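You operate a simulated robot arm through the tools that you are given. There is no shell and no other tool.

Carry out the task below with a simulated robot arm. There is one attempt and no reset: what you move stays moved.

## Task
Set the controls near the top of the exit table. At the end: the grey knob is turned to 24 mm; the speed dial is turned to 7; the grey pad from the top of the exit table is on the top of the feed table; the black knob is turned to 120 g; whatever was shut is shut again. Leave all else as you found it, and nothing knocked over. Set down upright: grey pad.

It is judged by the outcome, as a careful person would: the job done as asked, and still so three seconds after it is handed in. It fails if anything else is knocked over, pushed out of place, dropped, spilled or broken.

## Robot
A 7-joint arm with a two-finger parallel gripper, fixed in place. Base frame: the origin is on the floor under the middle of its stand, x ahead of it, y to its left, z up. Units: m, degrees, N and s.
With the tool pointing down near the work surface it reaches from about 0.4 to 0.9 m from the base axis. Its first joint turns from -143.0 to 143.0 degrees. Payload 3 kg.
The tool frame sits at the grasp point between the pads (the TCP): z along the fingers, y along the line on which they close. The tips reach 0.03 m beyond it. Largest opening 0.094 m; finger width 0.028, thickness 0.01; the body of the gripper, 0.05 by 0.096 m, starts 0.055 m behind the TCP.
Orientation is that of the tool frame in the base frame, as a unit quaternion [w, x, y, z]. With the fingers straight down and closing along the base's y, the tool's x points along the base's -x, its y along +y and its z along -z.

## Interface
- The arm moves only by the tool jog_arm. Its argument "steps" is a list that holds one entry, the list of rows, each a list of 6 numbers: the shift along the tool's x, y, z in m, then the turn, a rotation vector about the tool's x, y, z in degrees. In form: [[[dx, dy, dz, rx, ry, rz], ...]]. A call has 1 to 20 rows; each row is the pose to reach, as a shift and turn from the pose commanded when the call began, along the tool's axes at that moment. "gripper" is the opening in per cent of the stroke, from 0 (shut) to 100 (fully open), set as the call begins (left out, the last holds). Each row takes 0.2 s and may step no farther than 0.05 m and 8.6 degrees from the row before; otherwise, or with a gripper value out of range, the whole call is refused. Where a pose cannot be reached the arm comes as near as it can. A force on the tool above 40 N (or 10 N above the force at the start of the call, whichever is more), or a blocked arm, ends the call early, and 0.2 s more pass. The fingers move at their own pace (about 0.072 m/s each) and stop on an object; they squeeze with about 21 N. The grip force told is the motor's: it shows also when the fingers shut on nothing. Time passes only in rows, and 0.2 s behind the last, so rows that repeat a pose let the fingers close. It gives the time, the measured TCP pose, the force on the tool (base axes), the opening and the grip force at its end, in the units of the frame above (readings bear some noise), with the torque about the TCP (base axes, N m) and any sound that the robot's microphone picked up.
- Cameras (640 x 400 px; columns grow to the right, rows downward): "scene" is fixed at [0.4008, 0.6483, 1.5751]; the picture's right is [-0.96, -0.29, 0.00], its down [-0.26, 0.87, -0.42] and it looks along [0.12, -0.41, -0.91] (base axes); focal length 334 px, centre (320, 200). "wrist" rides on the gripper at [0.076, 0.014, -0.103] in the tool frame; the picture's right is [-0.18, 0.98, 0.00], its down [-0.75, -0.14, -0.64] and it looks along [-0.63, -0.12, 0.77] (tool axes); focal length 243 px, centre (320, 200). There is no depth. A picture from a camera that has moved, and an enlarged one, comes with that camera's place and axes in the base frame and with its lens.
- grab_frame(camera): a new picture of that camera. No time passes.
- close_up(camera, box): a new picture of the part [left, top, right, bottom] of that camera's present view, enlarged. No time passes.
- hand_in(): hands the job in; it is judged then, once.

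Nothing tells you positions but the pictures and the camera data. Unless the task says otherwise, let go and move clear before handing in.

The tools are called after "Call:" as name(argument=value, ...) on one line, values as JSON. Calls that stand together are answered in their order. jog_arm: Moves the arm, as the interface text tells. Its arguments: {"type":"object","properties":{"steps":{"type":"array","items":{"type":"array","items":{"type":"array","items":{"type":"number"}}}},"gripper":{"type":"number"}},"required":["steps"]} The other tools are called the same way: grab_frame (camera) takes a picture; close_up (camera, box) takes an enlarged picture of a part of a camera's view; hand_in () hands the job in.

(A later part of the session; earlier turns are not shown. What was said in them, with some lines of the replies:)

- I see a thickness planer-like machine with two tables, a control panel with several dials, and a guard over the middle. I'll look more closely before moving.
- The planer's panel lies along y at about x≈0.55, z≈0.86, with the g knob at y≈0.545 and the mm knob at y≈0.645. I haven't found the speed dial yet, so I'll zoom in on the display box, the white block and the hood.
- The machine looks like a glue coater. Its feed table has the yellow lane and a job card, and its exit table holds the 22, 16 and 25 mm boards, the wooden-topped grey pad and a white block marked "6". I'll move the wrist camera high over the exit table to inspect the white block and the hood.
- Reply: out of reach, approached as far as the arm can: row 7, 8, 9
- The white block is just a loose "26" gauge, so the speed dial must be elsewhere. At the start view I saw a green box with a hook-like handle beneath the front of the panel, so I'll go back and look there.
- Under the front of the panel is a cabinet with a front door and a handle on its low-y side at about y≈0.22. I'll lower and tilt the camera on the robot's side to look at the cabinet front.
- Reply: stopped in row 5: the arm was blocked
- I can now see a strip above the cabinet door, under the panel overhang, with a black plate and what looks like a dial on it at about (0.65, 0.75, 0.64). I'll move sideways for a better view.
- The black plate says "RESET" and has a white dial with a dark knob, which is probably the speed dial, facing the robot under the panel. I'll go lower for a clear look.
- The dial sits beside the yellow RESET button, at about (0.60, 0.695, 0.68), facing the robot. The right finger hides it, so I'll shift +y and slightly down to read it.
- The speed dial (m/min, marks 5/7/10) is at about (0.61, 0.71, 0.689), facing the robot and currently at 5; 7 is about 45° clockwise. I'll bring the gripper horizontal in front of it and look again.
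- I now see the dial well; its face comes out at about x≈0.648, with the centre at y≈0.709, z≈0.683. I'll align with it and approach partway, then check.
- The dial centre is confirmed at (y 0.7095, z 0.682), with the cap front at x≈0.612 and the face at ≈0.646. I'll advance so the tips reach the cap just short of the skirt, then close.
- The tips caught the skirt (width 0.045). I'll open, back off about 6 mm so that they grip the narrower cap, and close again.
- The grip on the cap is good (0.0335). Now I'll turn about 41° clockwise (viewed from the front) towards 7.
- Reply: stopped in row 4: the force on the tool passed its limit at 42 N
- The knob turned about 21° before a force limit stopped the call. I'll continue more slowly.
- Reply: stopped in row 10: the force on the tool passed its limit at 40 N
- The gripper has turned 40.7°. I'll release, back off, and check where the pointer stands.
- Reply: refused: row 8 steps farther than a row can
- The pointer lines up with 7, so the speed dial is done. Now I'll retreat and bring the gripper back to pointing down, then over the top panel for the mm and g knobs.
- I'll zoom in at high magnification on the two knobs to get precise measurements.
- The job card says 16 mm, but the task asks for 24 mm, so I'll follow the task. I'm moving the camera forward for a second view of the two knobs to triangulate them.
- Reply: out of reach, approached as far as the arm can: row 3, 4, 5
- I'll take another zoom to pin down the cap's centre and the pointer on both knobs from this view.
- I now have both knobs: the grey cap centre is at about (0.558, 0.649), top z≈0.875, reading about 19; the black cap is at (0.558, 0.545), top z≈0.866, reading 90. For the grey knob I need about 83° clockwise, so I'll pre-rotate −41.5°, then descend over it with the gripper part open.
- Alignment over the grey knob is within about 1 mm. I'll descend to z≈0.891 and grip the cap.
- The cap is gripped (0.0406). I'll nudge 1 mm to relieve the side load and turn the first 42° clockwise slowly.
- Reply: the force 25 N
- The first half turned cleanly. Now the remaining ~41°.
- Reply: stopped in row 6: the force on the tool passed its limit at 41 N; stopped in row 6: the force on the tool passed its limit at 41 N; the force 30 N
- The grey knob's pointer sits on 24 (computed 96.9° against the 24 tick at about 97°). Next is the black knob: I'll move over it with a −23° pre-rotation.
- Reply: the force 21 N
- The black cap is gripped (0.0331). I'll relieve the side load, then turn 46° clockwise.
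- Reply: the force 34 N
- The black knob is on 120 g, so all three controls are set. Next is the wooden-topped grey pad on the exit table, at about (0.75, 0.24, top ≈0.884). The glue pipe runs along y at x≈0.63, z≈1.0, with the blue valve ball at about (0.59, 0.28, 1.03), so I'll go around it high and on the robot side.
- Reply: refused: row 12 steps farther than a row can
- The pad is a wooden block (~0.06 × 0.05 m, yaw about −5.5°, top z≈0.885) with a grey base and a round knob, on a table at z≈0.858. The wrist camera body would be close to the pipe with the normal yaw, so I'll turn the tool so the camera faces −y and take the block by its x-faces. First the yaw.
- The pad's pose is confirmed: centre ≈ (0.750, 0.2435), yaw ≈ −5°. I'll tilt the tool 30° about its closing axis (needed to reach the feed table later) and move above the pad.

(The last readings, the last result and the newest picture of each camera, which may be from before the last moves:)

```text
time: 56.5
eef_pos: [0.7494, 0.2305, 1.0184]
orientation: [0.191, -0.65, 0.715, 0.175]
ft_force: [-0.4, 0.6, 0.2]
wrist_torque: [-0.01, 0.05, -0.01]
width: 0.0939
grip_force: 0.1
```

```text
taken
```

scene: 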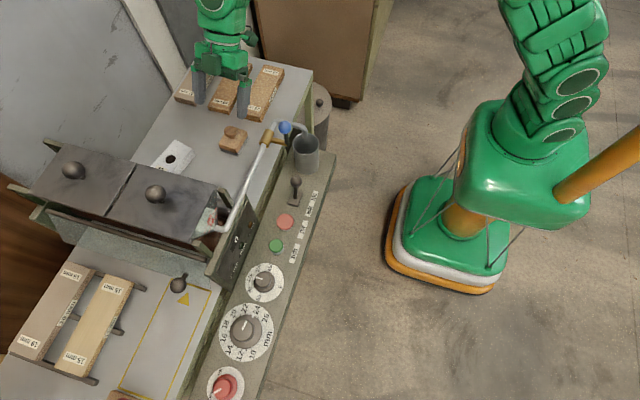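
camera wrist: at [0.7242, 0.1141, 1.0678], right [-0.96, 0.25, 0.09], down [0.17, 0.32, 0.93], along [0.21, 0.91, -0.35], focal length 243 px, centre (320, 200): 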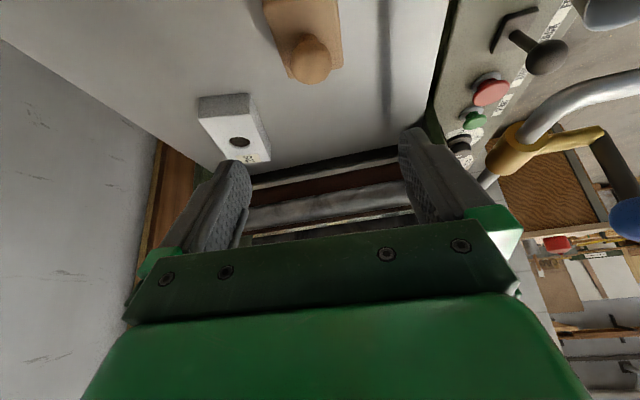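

Call:
jog_arm(steps=[[[0.01, 0, 0.0173, 0, 0, 0], [0.02, 0, 0.0346, 0, 0, 0], [0.03, 0, 0.052, 0, 0, 0], [0.039, 0, 0.0675, 0, 0, 0], [0.039, 0, 0.0675, 0, 0, 0]]])

Call:
grab_frame(camera="wrist")

Call:
close_up(camera="scene", box=[170, 40, 330, 180])

```text
time: 57.7
eef_pos: [0.7509, 0.2287, 0.9403]
orientation: [0.191, -0.65, 0.714, 0.175]
ft_force: [0.3, -0.5, 0.5]
wrist_torque: [0.02, 0.0, 0.03]
width: 0.0941
grip_force: 0.1
```

```text
taken
camera wrist: at [0.7249, 0.113, 0.9898], right [-0.96, 0.25, 0.09], down [0.17, 0.32, 0.93], along [0.21, 0.91, -0.35], focal length 243 px, centre (320, 200)
```

wrist: 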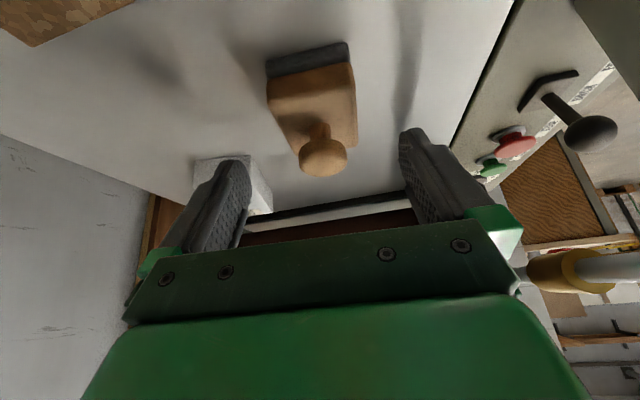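

```text
2.86 times, centred on (250, 110) of scene
camera zoom: at [0.4008, 0.6483, 1.5751], right [-0.96, -0.29, 0.0], down [-0.26, 0.87, -0.42], along [0.12, -0.41, -0.91], focal length 955 px, centre (520, 457)
```

zoom: 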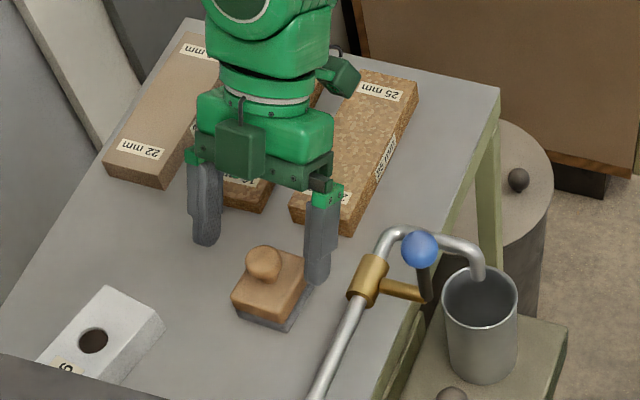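

Alignment looks right: the knob is centred between the fingers. I'll descend the last 45 mm to just above the table.

Call:
jog_arm(steps=[[[0.0075, 0, 0.013, 0, 0, 0], [0.015, 0, 0.026, 0, 0, 0], [0.0205, 0, 0.0355, 0, 0, 0], [0.0205, 0, 0.0355, 0, 0, 0]]])

Call:
grab_frame(camera="wrist")

Call:
close_up(camera="scene", box=[190, 80, 280, 170])

```text
time: 58.7
eef_pos: [0.7495, 0.229, 0.9012]
orientation: [0.191, -0.65, 0.714, 0.175]
ft_force: [0.3, 0.1, -0.9]
wrist_torque: [-0.03, -0.04, -0.01]
width: 0.0942
grip_force: 0.0
```

```text
taken
camera wrist: at [0.7238, 0.1144, 0.9495], right [-0.96, 0.25, 0.09], down [0.17, 0.32, 0.93], along [0.21, 0.91, -0.35], focal length 243 px, centre (320, 200)
```

wrist: 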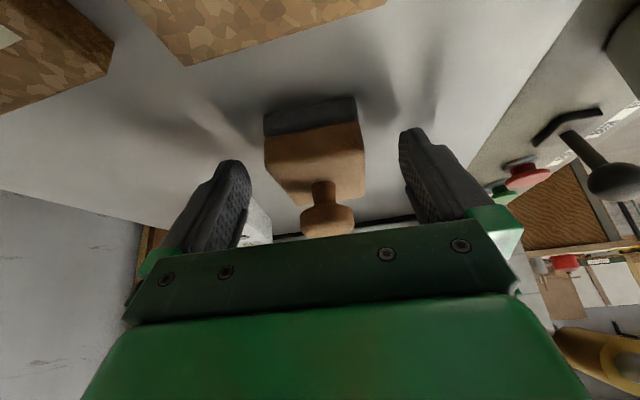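

```text
4.44 times, centred on (235, 125) of scene
camera zoom: at [0.4008, 0.6483, 1.5751], right [-0.96, -0.29, 0.0], down [-0.26, 0.87, -0.42], along [0.12, -0.41, -0.91], focal length 1485 px, centre (698, 533)
```

zoom: 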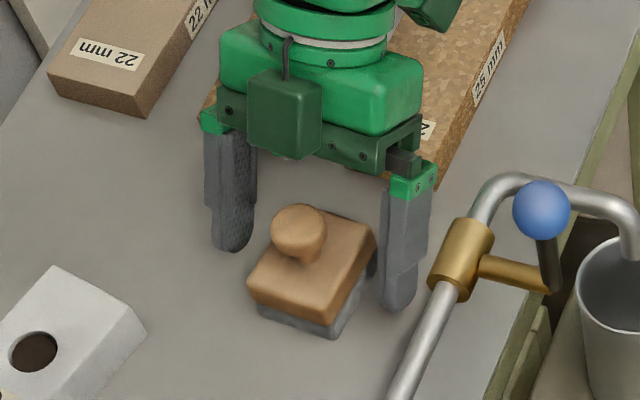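

Call:
jog_arm(steps=[[[0.001, 0, 0.002, 0, 0, 0], [0.002, 0, 0.0035, 0, 0, 0], [0.002, 0, 0.0035, 0, 0, 0]]])

Call:
jog_arm(steps=[[[0, 0, 0, 0, 0, 0], [0, 0, 0, 0, 0, 0], [0, 0, 0, 0, 0, 0], [0, 0, 0, 0, 0, 0]]], gripper=30)

Call:
grab_frame(camera="wrist")

Call:
close_up(camera="scene", box=[190, 80, 280, 170])

```text
time: 59.5
eef_pos: [0.7492, 0.2297, 0.8967]
orientation: [0.192, -0.65, 0.715, 0.174]
ft_force: [-0.2, 0.0, -0.2]
wrist_torque: [-0.02, 0.01, 0.01]
width: 0.0938
grip_force: 0.0
```

```text
time: 60.5
eef_pos: [0.7494, 0.2287, 0.897]
orientation: [0.191, -0.649, 0.716, 0.173]
ft_force: [-0.2, -1.5, -0.3]
wrist_torque: [0.01, -0.01, 0.0]
width: 0.0535
grip_force: 21.6
```

```text
taken
camera wrist: at [0.7235, 0.1139, 0.9461], right [-0.96, 0.25, 0.09], down [0.17, 0.32, 0.93], along [0.21, 0.91, -0.35], focal length 243 px, centre (320, 200)
```

wrist: 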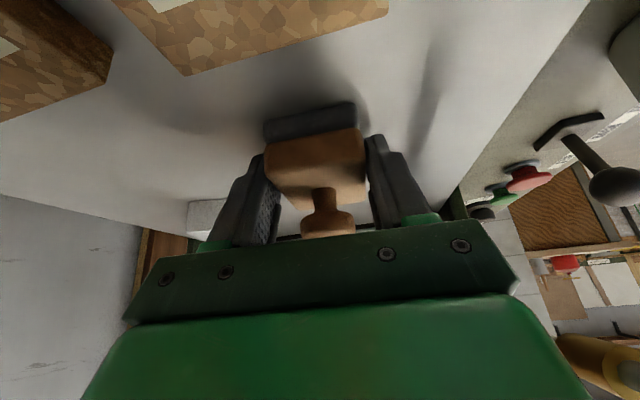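

```text
4.44 times, centred on (235, 125) of scene
camera zoom: at [0.4008, 0.6483, 1.5751], right [-0.96, -0.29, 0.0], down [-0.26, 0.87, -0.42], along [0.12, -0.41, -0.91], focal length 1485 px, centre (698, 533)
```

zoom: 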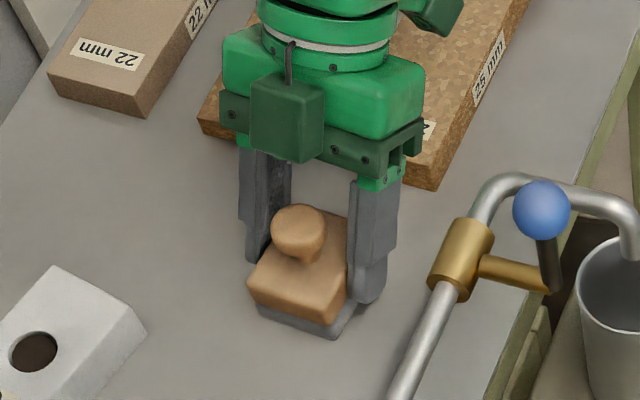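

The block is gripped (0.0535). I'll lift a little and check that the pad comes up level.

Call:
jog_arm(steps=[[[0, 0, 0, 0, 0, 0], [-0.005, 0, -0.00866, 0, 0, 0], [-0.0125, 0, -0.0217, 0, 0, 0], [-0.025, 0, -0.0433, 0, 0, 0], [-0.025, 0, -0.0433, 0, 0, 0]]], gripper=15)

Call:
grab_frame(camera="wrist")

Call:
close_up(camera="scene", box=[190, 60, 280, 150])

```text
time: 61.7
eef_pos: [0.75, 0.2295, 0.9474]
orientation: [0.192, -0.649, 0.715, 0.173]
ft_force: [-0.6, 0.2, -0.4]
wrist_torque: [-0.01, 0.01, 0.02]
width: 0.0538
grip_force: 21.1
```

```text
taken
camera wrist: at [0.7241, 0.1136, 0.9962], right [-0.96, 0.25, 0.09], down [0.17, 0.32, 0.93], along [0.21, 0.91, -0.35], focal length 243 px, centre (320, 200)
```

wrist: 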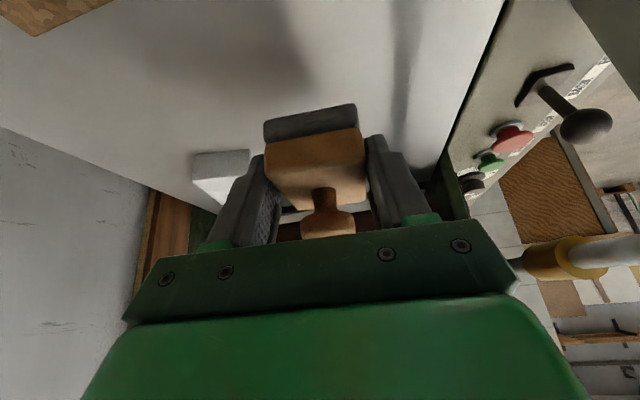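

```text
4.44 times, centred on (235, 105) of scene
camera zoom: at [0.4008, 0.6483, 1.5751], right [-0.96, -0.29, 0.0], down [-0.26, 0.87, -0.42], along [0.12, -0.41, -0.91], focal length 1485 px, centre (698, 622)
```

zoom: 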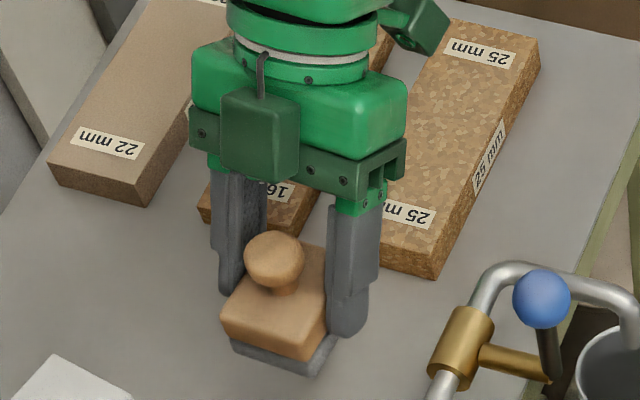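

The pad is held firmly and level. I'll lift it clear and carry it back over the robot side of the pipe at z≈1.17.

Call:
jog_arm(steps=[[[-0.0215, 0, -0.0372, 0, 0, 0], [-0.044, 0, -0.0762, 0, 0, 0], [-0.0657, 0.005, -0.1156, 0, 0, 0], [-0.0775, 0.0292, -0.1549, 0, 0, 0], [-0.0807, 0.0683, -0.182, 0, 0, 0], [-0.0806, 0.1078, -0.1994, 0, 0, 0], [-0.078, 0.1471, -0.2124, 0, 0, 0], [-0.07, 0.1914, -0.2171, 0, 0, 0], [-0.0663, 0.2362, -0.2192, 0, 0, 0], [-0.0663, 0.2362, -0.2192, 0, 0, 0]]])

Call:
grab_frame(camera="wrist")

Call:
grab_frame(camera="scene")

```text
time: 63.9
eef_pos: [0.5095, 0.2027, 1.172]
orientation: [0.191, -0.65, 0.715, 0.174]
ft_force: [0.5, -0.6, -0.7]
wrist_torque: [-0.01, 0.01, 0.01]
width: 0.0536
grip_force: 21.0
```

```text
taken
camera wrist: at [0.483, 0.0856, 1.2205], right [-0.96, 0.25, 0.09], down [0.17, 0.32, 0.93], along [0.21, 0.91, -0.35], focal length 243 px, centre (320, 200)
```

wrist: 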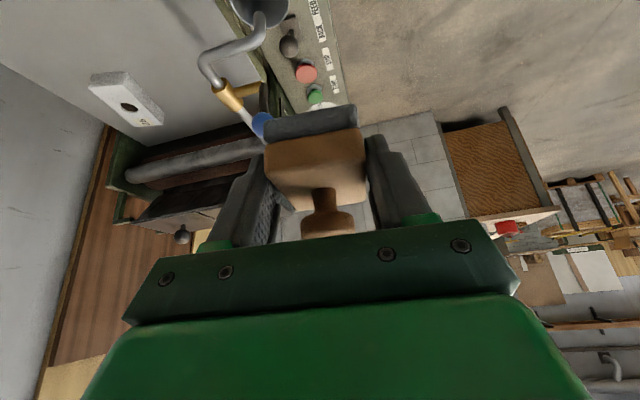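

```text
taken
```

scene: 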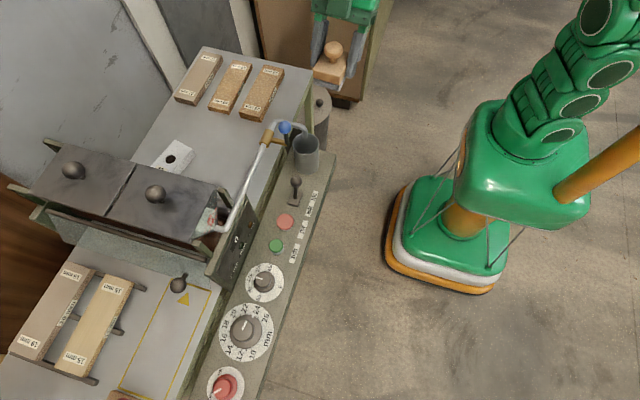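

Pad still secure. Now I'll swing in +y while rotating about the vertical so the tool tilts outward along +x, ready for the feed table.

Call:
jog_arm(steps=[[[-0.0194, 0.0021, 0.0112, 3.84, 0, 6.65], [-0.0387, 0.0042, 0.0224, 7.68, 0, 13.31], [-0.0581, 0.0063, 0.0335, 11.52, 0, 19.96], [-0.0775, 0.0084, 0.0447, 15.36, 0, 26.62], [-0.0968, 0.0105, 0.0559, 19.2, 0, 33.27], [-0.1162, 0.0127, 0.0671, 23.05, 0, 39.93], [-0.1355, 0.0148, 0.0783, 26.89, 0, 46.58], [-0.1549, 0.0169, 0.0895, 30.73, 0, 53.24], [-0.1743, 0.019, 0.1006, 34.57, 0, 59.89], [-0.1936, 0.0211, 0.1118, 38.41, 0, 66.55], [-0.213, 0.0232, 0.123, 42.25, 0, 73.2], [-0.213, 0.0232, 0.123, 42.25, 0, 73.2]]])

Call:
grab_frame(camera="wrist")

Call:
grab_frame(camera="scene")

```text
time: 66.5
eef_pos: [0.509, 0.4489, 1.1692]
orientation: [0.259, 0.001, 0.966, -0.001]
ft_force: [0.6, -0.6, -1.5]
wrist_torque: [0.02, 0.03, -0.01]
width: 0.0536
grip_force: 21.1
```

```text
taken
camera wrist: at [0.3918, 0.4628, 1.2191], right [0.16, 0.98, 0.09], down [0.33, -0.14, 0.93], along [0.93, -0.12, -0.35], focal length 243 px, centre (320, 200)
```

wrist: 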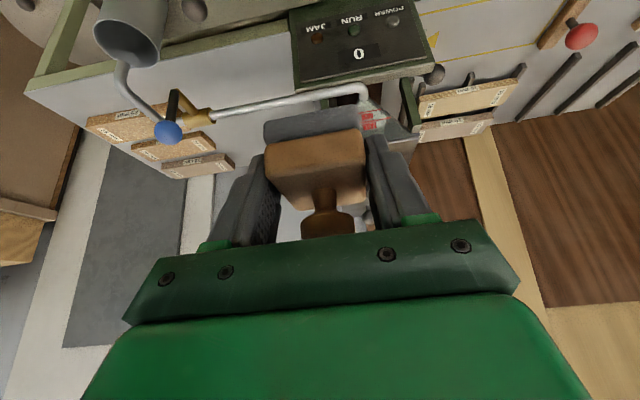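

```text
taken
```

scene: 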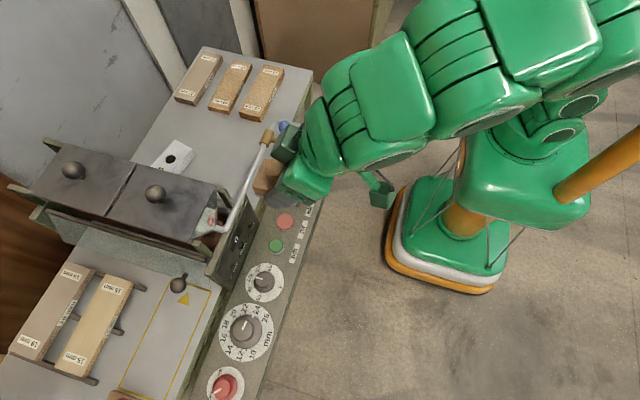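

The tool now tilts outward along +x with the pad level. I'll carry it to y≈0.69 above the panel edge, clear of the dark ball lever I place at (0.693, 0.61, 0.93), then check the feed table.

Call:
jog_arm(steps=[[[0.002, 0.045, 0.0035, 0, 0, 0], [0.0036, 0.09, 0.0083, 0, 0, 0], [0.0086, 0.135, 0.017, 0, 0, 0], [0.0093, 0.18, 0.0281, 0, 0, 0], [0.0125, 0.221, 0.0436, 0, 0, 0], [0.0163, 0.241, 0.0703, 0, 0, 0], [0.0028, 0.246, 0.1069, 0, 0, 0], [-0.0038, 0.246, 0.1454, 0, 0, 0], [-0.0038, 0.246, 0.1454, 0, 0, 0]]])

Call:
grab_frame(camera="wrist")

Call:
grab_frame(camera="scene")

```text
time: 68.5
eef_pos: [0.5855, 0.6943, 1.0463]
orientation: [0.259, 0.0, 0.966, 0.001]
ft_force: [-0.9, -0.6, -0.3]
wrist_torque: [-0.01, -0.01, 0.0]
width: 0.0539
grip_force: 21.2
```

```text
taken
camera wrist: at [0.4677, 0.7079, 1.0956], right [0.16, 0.98, 0.09], down [0.33, -0.14, 0.93], along [0.93, -0.12, -0.35], focal length 243 px, centre (320, 200)
```

wrist: 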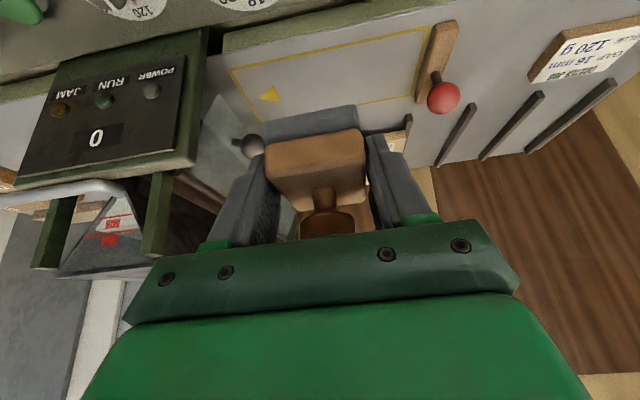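

```text
taken
```

scene: 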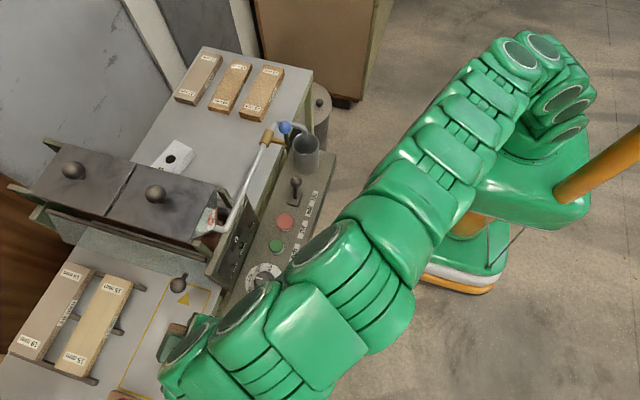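

Call:
close_up(camera="wrist", box=[190, 10, 490, 180])

Call:
close_up(camera="scene", box=[90, 250, 250, 400])

```text
2.13 times, centred on (340, 95) of wrist
camera zoom: at [0.4677, 0.7079, 1.0956], right [0.16, 0.98, 0.09], down [0.33, -0.14, 0.93], along [0.93, -0.12, -0.35], focal length 518 px, centre (277, 424)
```

zoom: 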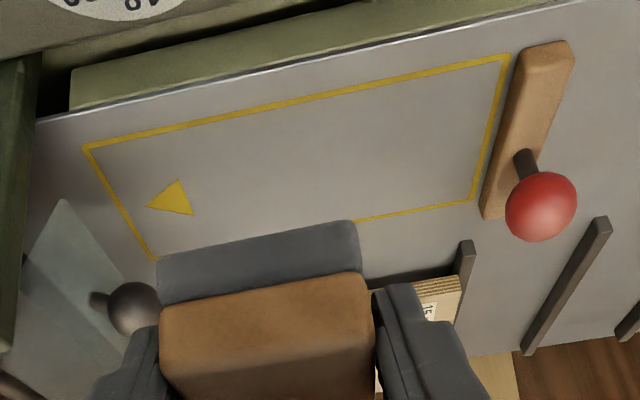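

```text
2.67 times, centred on (170, 325) of scene
camera zoom: at [0.4008, 0.6483, 1.5751], right [-0.96, -0.29, 0.0], down [-0.26, 0.87, -0.42], along [0.12, -0.41, -0.91], focal length 891 px, centre (720, -133)
```

zoom: 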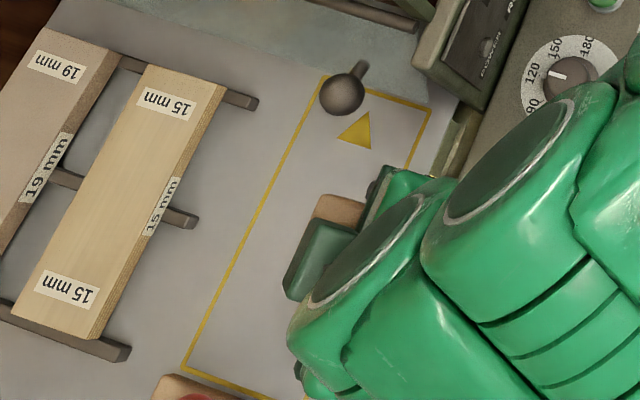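

The feed table top is at z≈0.858 with its edge at x≈0.639; the marked lane spans x 0.656–0.748, y 0.60–0.81, and is the part I can reach. I'll move the pad to about (0.68, 0.69) above the table, staying clear of the ball lever.

Call:
jog_arm(steps=[[[-0.0092, -0.002, 0.0342, 0, 0, 0], [-0.0183, -0.004, 0.0683, 0, 0, 0], [-0.0231, -0.005, 0.1, 0, 0, 0], [-0.0193, -0.005, 0.1266, 0, 0, 0], [-0.0193, -0.005, 0.1266, 0, 0, 0]]])

Call:
grab_frame(camera="wrist")

Call:
close_up(camera="scene", box=[90, 250, 250, 400])

```text
time: 69.7
eef_pos: [0.6671, 0.6894, 0.9446]
orientation: [0.259, 0.0, 0.966, 0.0]
ft_force: [-0.9, 0.6, -0.2]
wrist_torque: [-0.02, -0.01, -0.03]
width: 0.0535
grip_force: 21.4
```

```text
taken
camera wrist: at [0.5484, 0.7026, 0.9939], right [0.16, 0.98, 0.09], down [0.33, -0.14, 0.93], along [0.93, -0.12, -0.35], focal length 243 px, centre (320, 200)
```

wrist: 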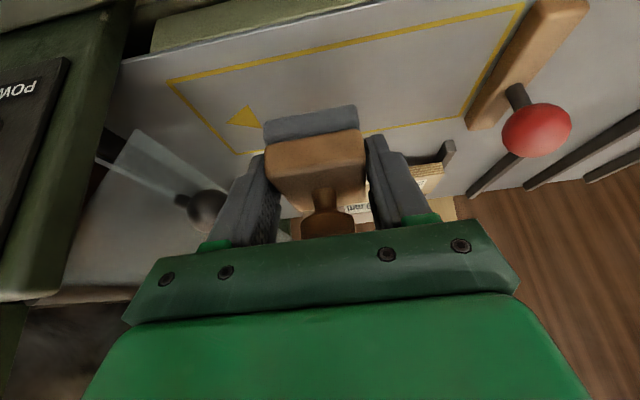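

```text
2.67 times, centred on (170, 325) of scene
camera zoom: at [0.4008, 0.6483, 1.5751], right [-0.96, -0.29, 0.0], down [-0.26, 0.87, -0.42], along [0.12, -0.41, -0.91], focal length 891 px, centre (720, -133)
```

zoom: 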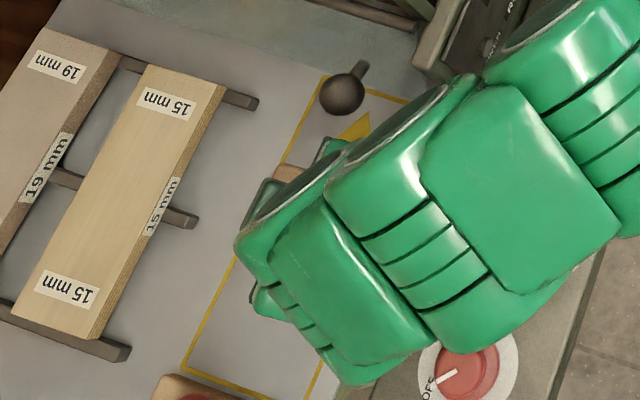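

Call:
jog_arm(steps=[[[0.006, 0, 0.0104, 0, 0, 0], [0.0125, 0, 0.0217, 0, 0, 0], [0.0185, 0, 0.032, 0, 0, 0], [0.0185, 0, 0.032, 0, 0, 0]]])

Call:
close_up(camera="wrist", box=[150, 20, 480, 240])

```text
time: 70.7
eef_pos: [0.6649, 0.6893, 0.9089]
orientation: [0.259, 0.0, 0.966, -0.001]
ft_force: [0.1, 0.0, -1.8]
wrist_torque: [-0.02, 0.01, 0.0]
width: 0.0538
grip_force: 21.9
```

```text
1.82 times, centred on (315, 130) of wrist
camera zoom: at [0.5474, 0.7029, 0.9578], right [0.16, 0.98, 0.09], down [0.33, -0.14, 0.93], along [0.93, -0.12, -0.35], focal length 441 px, centre (329, 327)
```

zoom: 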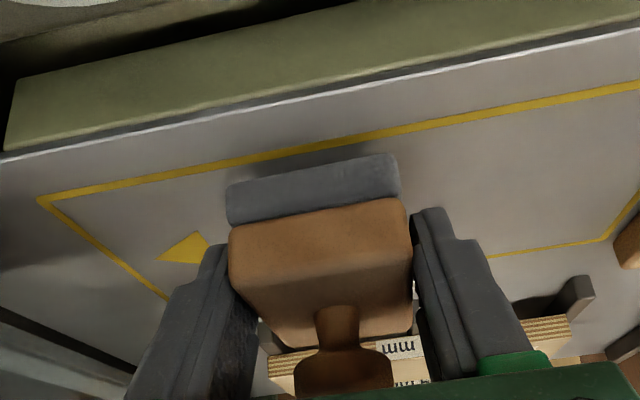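

Call:
jog_arm(steps=[[[0.001, 0, 0.0017, 0, 0, 0], [0.002, 0, 0.0035, 0, 0, 0], [0.003, 0, 0.0052, 0, 0, 0], [0.0045, 0, 0.0078, 0, 0, 0], [0.0045, 0, 0.0078, 0, 0, 0]]])

Call:
close_up(camera="wrist", box=[150, 20, 480, 240])

```text
time: 71.9
eef_pos: [0.6653, 0.6892, 0.8986]
orientation: [0.258, 0.0, 0.966, 0.0]
ft_force: [0.2, -0.5, -1.0]
wrist_torque: [0.04, 0.0, 0.01]
width: 0.0533
grip_force: 21.0
```

```text
1.82 times, centred on (315, 130) of wrist
camera zoom: at [0.5478, 0.7031, 0.949], right [0.16, 0.98, 0.09], down [0.33, -0.14, 0.93], along [0.93, -0.12, -0.35], focal length 441 px, centre (329, 327)
```

zoom: 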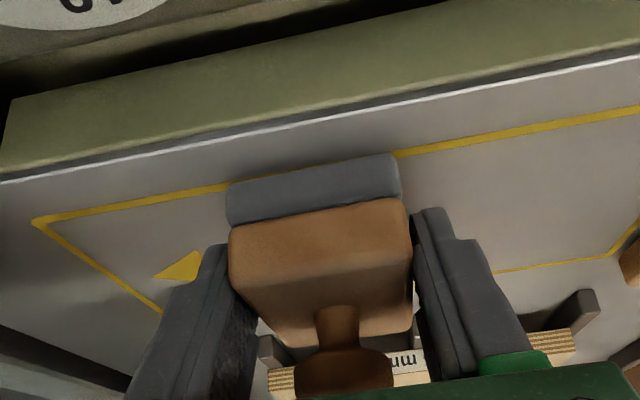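

Call:
jog_arm(steps=[[[0.0004, 0, 0.0007, 0, 0, 0], [0.0008, 0, 0.0014, 0, 0, 0], [0.0011, 0, 0.0019, 0, 0, 0], [0.0011, 0, 0.0019, 0, 0, 0]]])

Call:
close_up(camera="wrist", box=[200, 60, 420, 200])

```text
time: 72.9
eef_pos: [0.6655, 0.69, 0.8981]
orientation: [0.259, 0.0, 0.966, 0.0]
ft_force: [0.0, -0.2, -1.7]
wrist_torque: [0.02, 0.04, -0.03]
width: 0.0538
grip_force: 21.0
```

```text
2.86 times, centred on (310, 130) of wrist
camera zoom: at [0.5479, 0.7026, 0.9469], right [0.16, 0.98, 0.09], down [0.33, -0.14, 0.93], along [0.93, -0.12, -0.35], focal length 693 px, centre (349, 400)
```

zoom: 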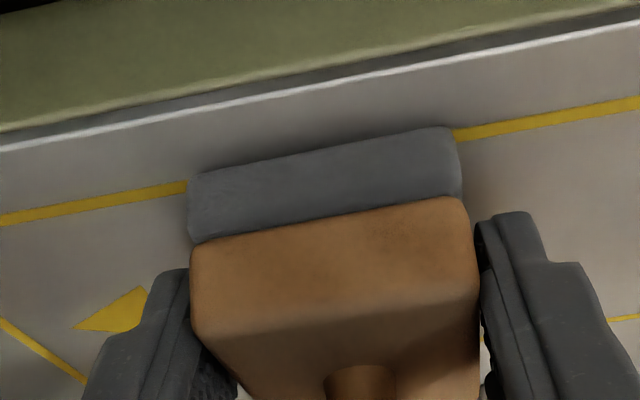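

Call:
jog_arm(steps=[[[0.0003, 0, 0.0005, 0, 0, 0], [0.0006, 0, 0.001, 0, 0, 0], [0.0006, 0, 0.001, 0, 0, 0]]])

Call:
jog_arm(steps=[[[0.0003, 0, 0.0005, 0, 0, 0], [0.0006, 0, 0.001, 0, 0, 0], [0.0006, 0, 0.001, 0, 0, 0]]])

```text
time: 73.7
eef_pos: [0.6648, 0.6893, 0.8978]
orientation: [0.259, 0.0, 0.966, 0.0]
ft_force: [0.6, 0.0, -0.6]
wrist_torque: [-0.02, -0.02, -0.02]
width: 0.0534
grip_force: 21.6
```

```text
time: 74.5
eef_pos: [0.6661, 0.6894, 0.8953]
orientation: [0.26, 0.0, 0.966, 0.0]
ft_force: [-0.7, 0.8, 6.1]
wrist_torque: [0.14, -0.26, 0.01]
width: 0.0535
grip_force: 21.0
```

Contact felt (about 6 N upward), so the pad is on the table. I'll open the fingers moderately and back away along the tool axis.

Call:
jog_arm(steps=[[[0, 0, 0, 0, 0, 0], [0, 0, 0, 0, 0, 0], [0, 0, 0, 0, 0, 0]]], gripper=75)

Call:
close_up(camera="wrist", box=[150, 20, 480, 240])

```text
time: 75.3
eef_pos: [0.6648, 0.6895, 0.8966]
orientation: [0.259, 0.0, 0.966, 0.0]
ft_force: [-0.6, -0.3, -0.3]
wrist_torque: [0.02, 0.01, 0.02]
width: 0.0703
grip_force: 0.2
```

```text
1.82 times, centred on (315, 130) of wrist
camera zoom: at [0.548, 0.7027, 0.945], right [0.16, 0.98, 0.09], down [0.33, -0.14, 0.93], along [0.93, -0.12, -0.35], focal length 441 px, centre (329, 327)
```

zoom: 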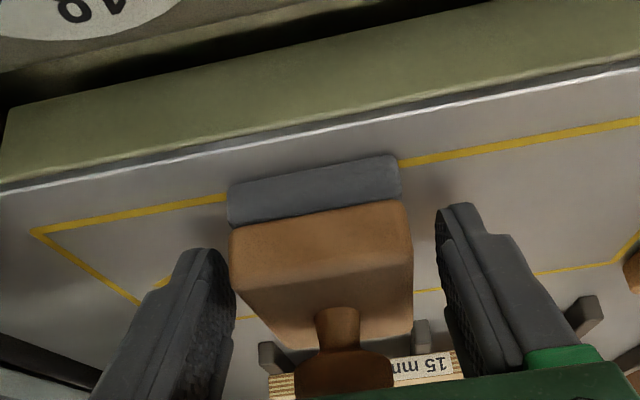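

Call:
jog_arm(steps=[[[0, 0, -0.015, 0, 0, 0], [0, 0, -0.035, 0, 0, 0], [0, 0, -0.065, 0, 0, 0], [-0.01, 0, -0.1, 0, 0, 0], [-0.02, 0, -0.14, 0, 0, 0], [-0.02, 0, -0.18, 0, 0, 0], [-0.02, 0, -0.18, 0, 0, 0]]])

Call:
grab_frame(camera="wrist")

Call:
grab_frame(camera="scene")

```text
time: 76.9
eef_pos: [0.5942, 0.6876, 1.0604]
orientation: [0.258, 0.0, 0.966, 0.0]
ft_force: [-0.5, 0.1, -0.8]
wrist_torque: [-0.04, -0.03, 0.0]
width: 0.0707
grip_force: 0.1
```

```text
taken
camera wrist: at [0.4766, 0.7012, 1.1108], right [0.16, 0.98, 0.09], down [0.33, -0.14, 0.93], along [0.93, -0.12, -0.35], focal length 243 px, centre (320, 200)
```

wrist: 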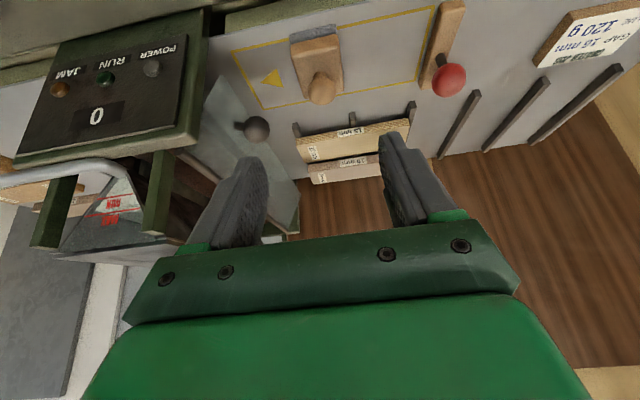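

```text
taken
```

scene: 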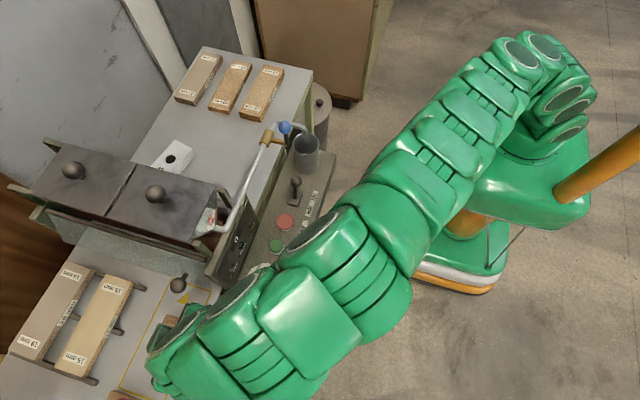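

The pad stands upright on the feed table. I'll retreat to the robot's side and make a full final check of dials and surroundings.

Call:
jog_arm(steps=[[[0.01, -0.01, -0.035, 0, 0, 0], [0.02, -0.035, -0.07, 0, 5, 0], [0.03, -0.065, -0.1, 0, 10, 0], [0.04, -0.095, -0.13, 0, 15, 0], [0.05, -0.125, -0.165, 0, 20, 0], [0.06, -0.15, -0.196, 0, 25, 0], [0.075, -0.18, -0.196, 0, 30, 0], [0.095, -0.21, -0.196, 0, 30, 0], [0.095, -0.21, -0.196, 0, 30, 0]]], gripper=100)

Call:
grab_frame(camera="scene")

Call:
grab_frame(camera="wrist")

```text
time: 78.9
eef_pos: [0.412, 0.4765, 1.1836]
orientation: [0.0, 0.0, 1.0, 0.0]
ft_force: [-0.1, -0.1, 0.5]
wrist_torque: [-0.01, 0.0, -0.02]
width: 0.0938
grip_force: 0.0
```

```text
taken
```

scene: 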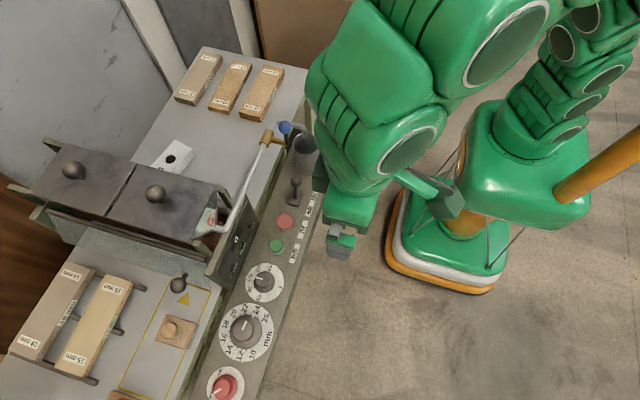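

```text
taken
camera wrist: at [0.3351, 0.4911, 1.2851], right [0.18, 0.98, 0.0], down [0.75, -0.14, 0.64], along [0.63, -0.12, -0.77], focal length 243 px, centre (320, 200)
```

wrist: 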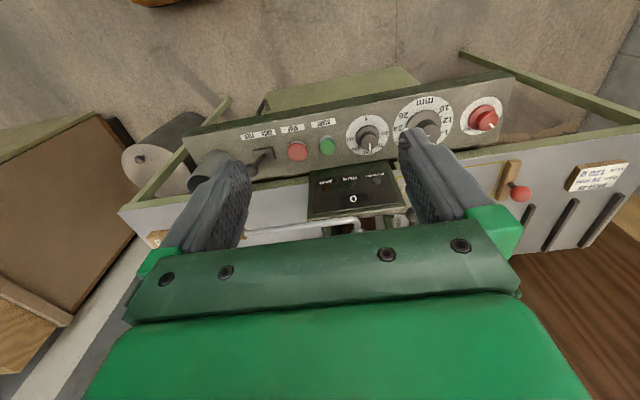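

Call:
close_up(camera="scene", box=[190, 250, 300, 400])

Call:
close_up(camera="scene", box=[90, 260, 230, 400])

Call:
close_up(camera="scene", box=[140, 30, 320, 260])

Call:
close_up(camera="wrist", box=[250, 70, 520, 220])

```text
2.67 times, centred on (245, 325) of scene
camera zoom: at [0.4008, 0.6483, 1.5751], right [-0.96, -0.29, 0.0], down [-0.26, 0.87, -0.42], along [0.12, -0.41, -0.91], focal length 891 px, centre (520, -133)
```

zoom: 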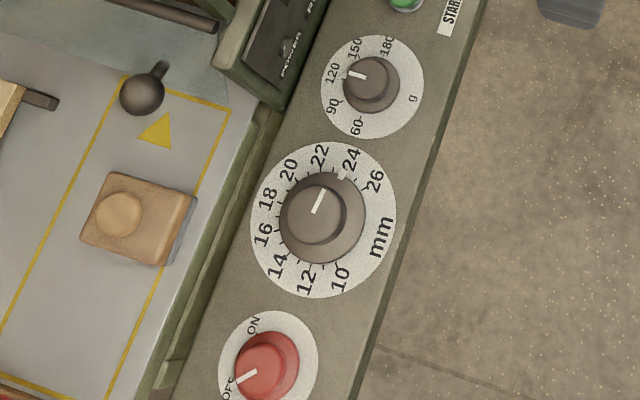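

```text
2.86 times, centred on (160, 330) of scene
camera zoom: at [0.4008, 0.6483, 1.5751], right [-0.96, -0.29, 0.0], down [-0.26, 0.87, -0.42], along [0.12, -0.41, -0.91], focal length 955 px, centre (777, -171)
```

zoom: 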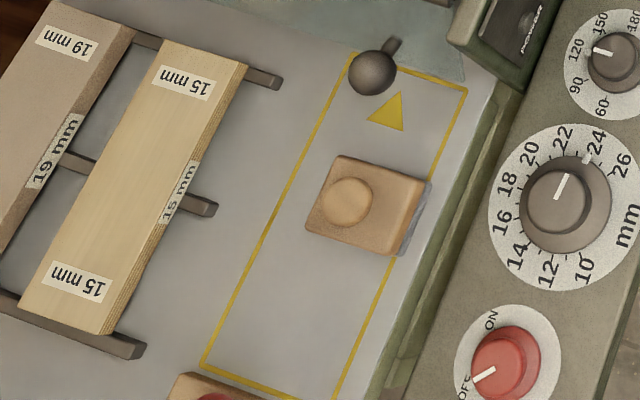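

```text
1.74 times, centred on (230, 145) of scene
camera zoom: at [0.4008, 0.6483, 1.5751], right [-0.96, -0.29, 0.0], down [-0.26, 0.87, -0.42], along [0.12, -0.41, -0.91], focal length 581 px, centre (476, 296)
```

zoom: 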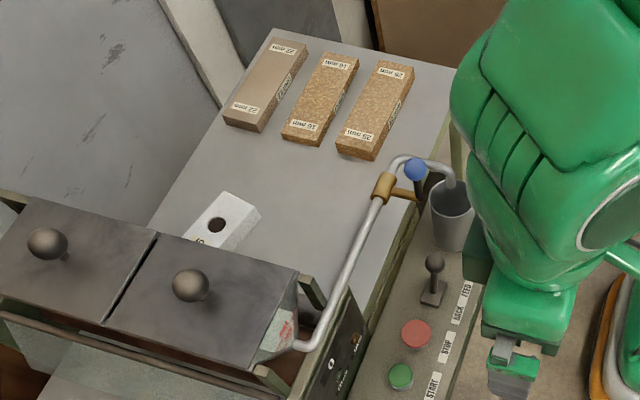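

```text
2.37 times, centred on (385, 145) of wrist
camera zoom: at [0.3351, 0.4911, 1.2851], right [0.18, 0.98, 0.0], down [0.75, -0.14, 0.64], along [0.63, -0.12, -0.77], focal length 575 px, centre (166, 330)
```

zoom: 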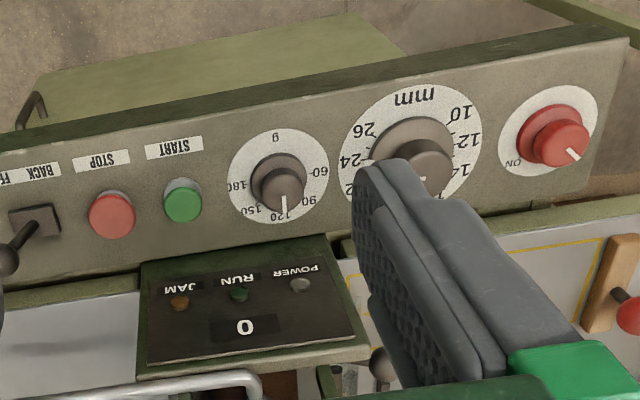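

All three dials read as asked: 24 mm, 120 g and 7 m/min. The pad stands upright on the feed table, nothing was opened, everything else looks undisturbed, and the arm is clear, so I'm handing in.

Call:
hand_in()

```text
The job is handed in.
```

I finished the job and handed it in. I checked each item with the cameras before handing in:

- **Grey knob:** turned from about 19 to 24 mm.
- **Black knob:** turned from 90 to 120 g.
- **Speed dial:** turned from 5 to 7 m/min. It sits on the cabinet front under the control panel, beside the RESET button.
- **Grey pad:** moved from the exit table to the feed table, standing upright. I put it inside the yellow-marked lane because that was the only free part of the table the arm could reach.
- **Everything else:** I opened nothing, so nothing needed shutting. The boards, the gauge block, the levers and the red knob looked unchanged in the last pictures.

The job card on the feed table says GAP 16 mm. I set 24 mm because your instruction asked for it.
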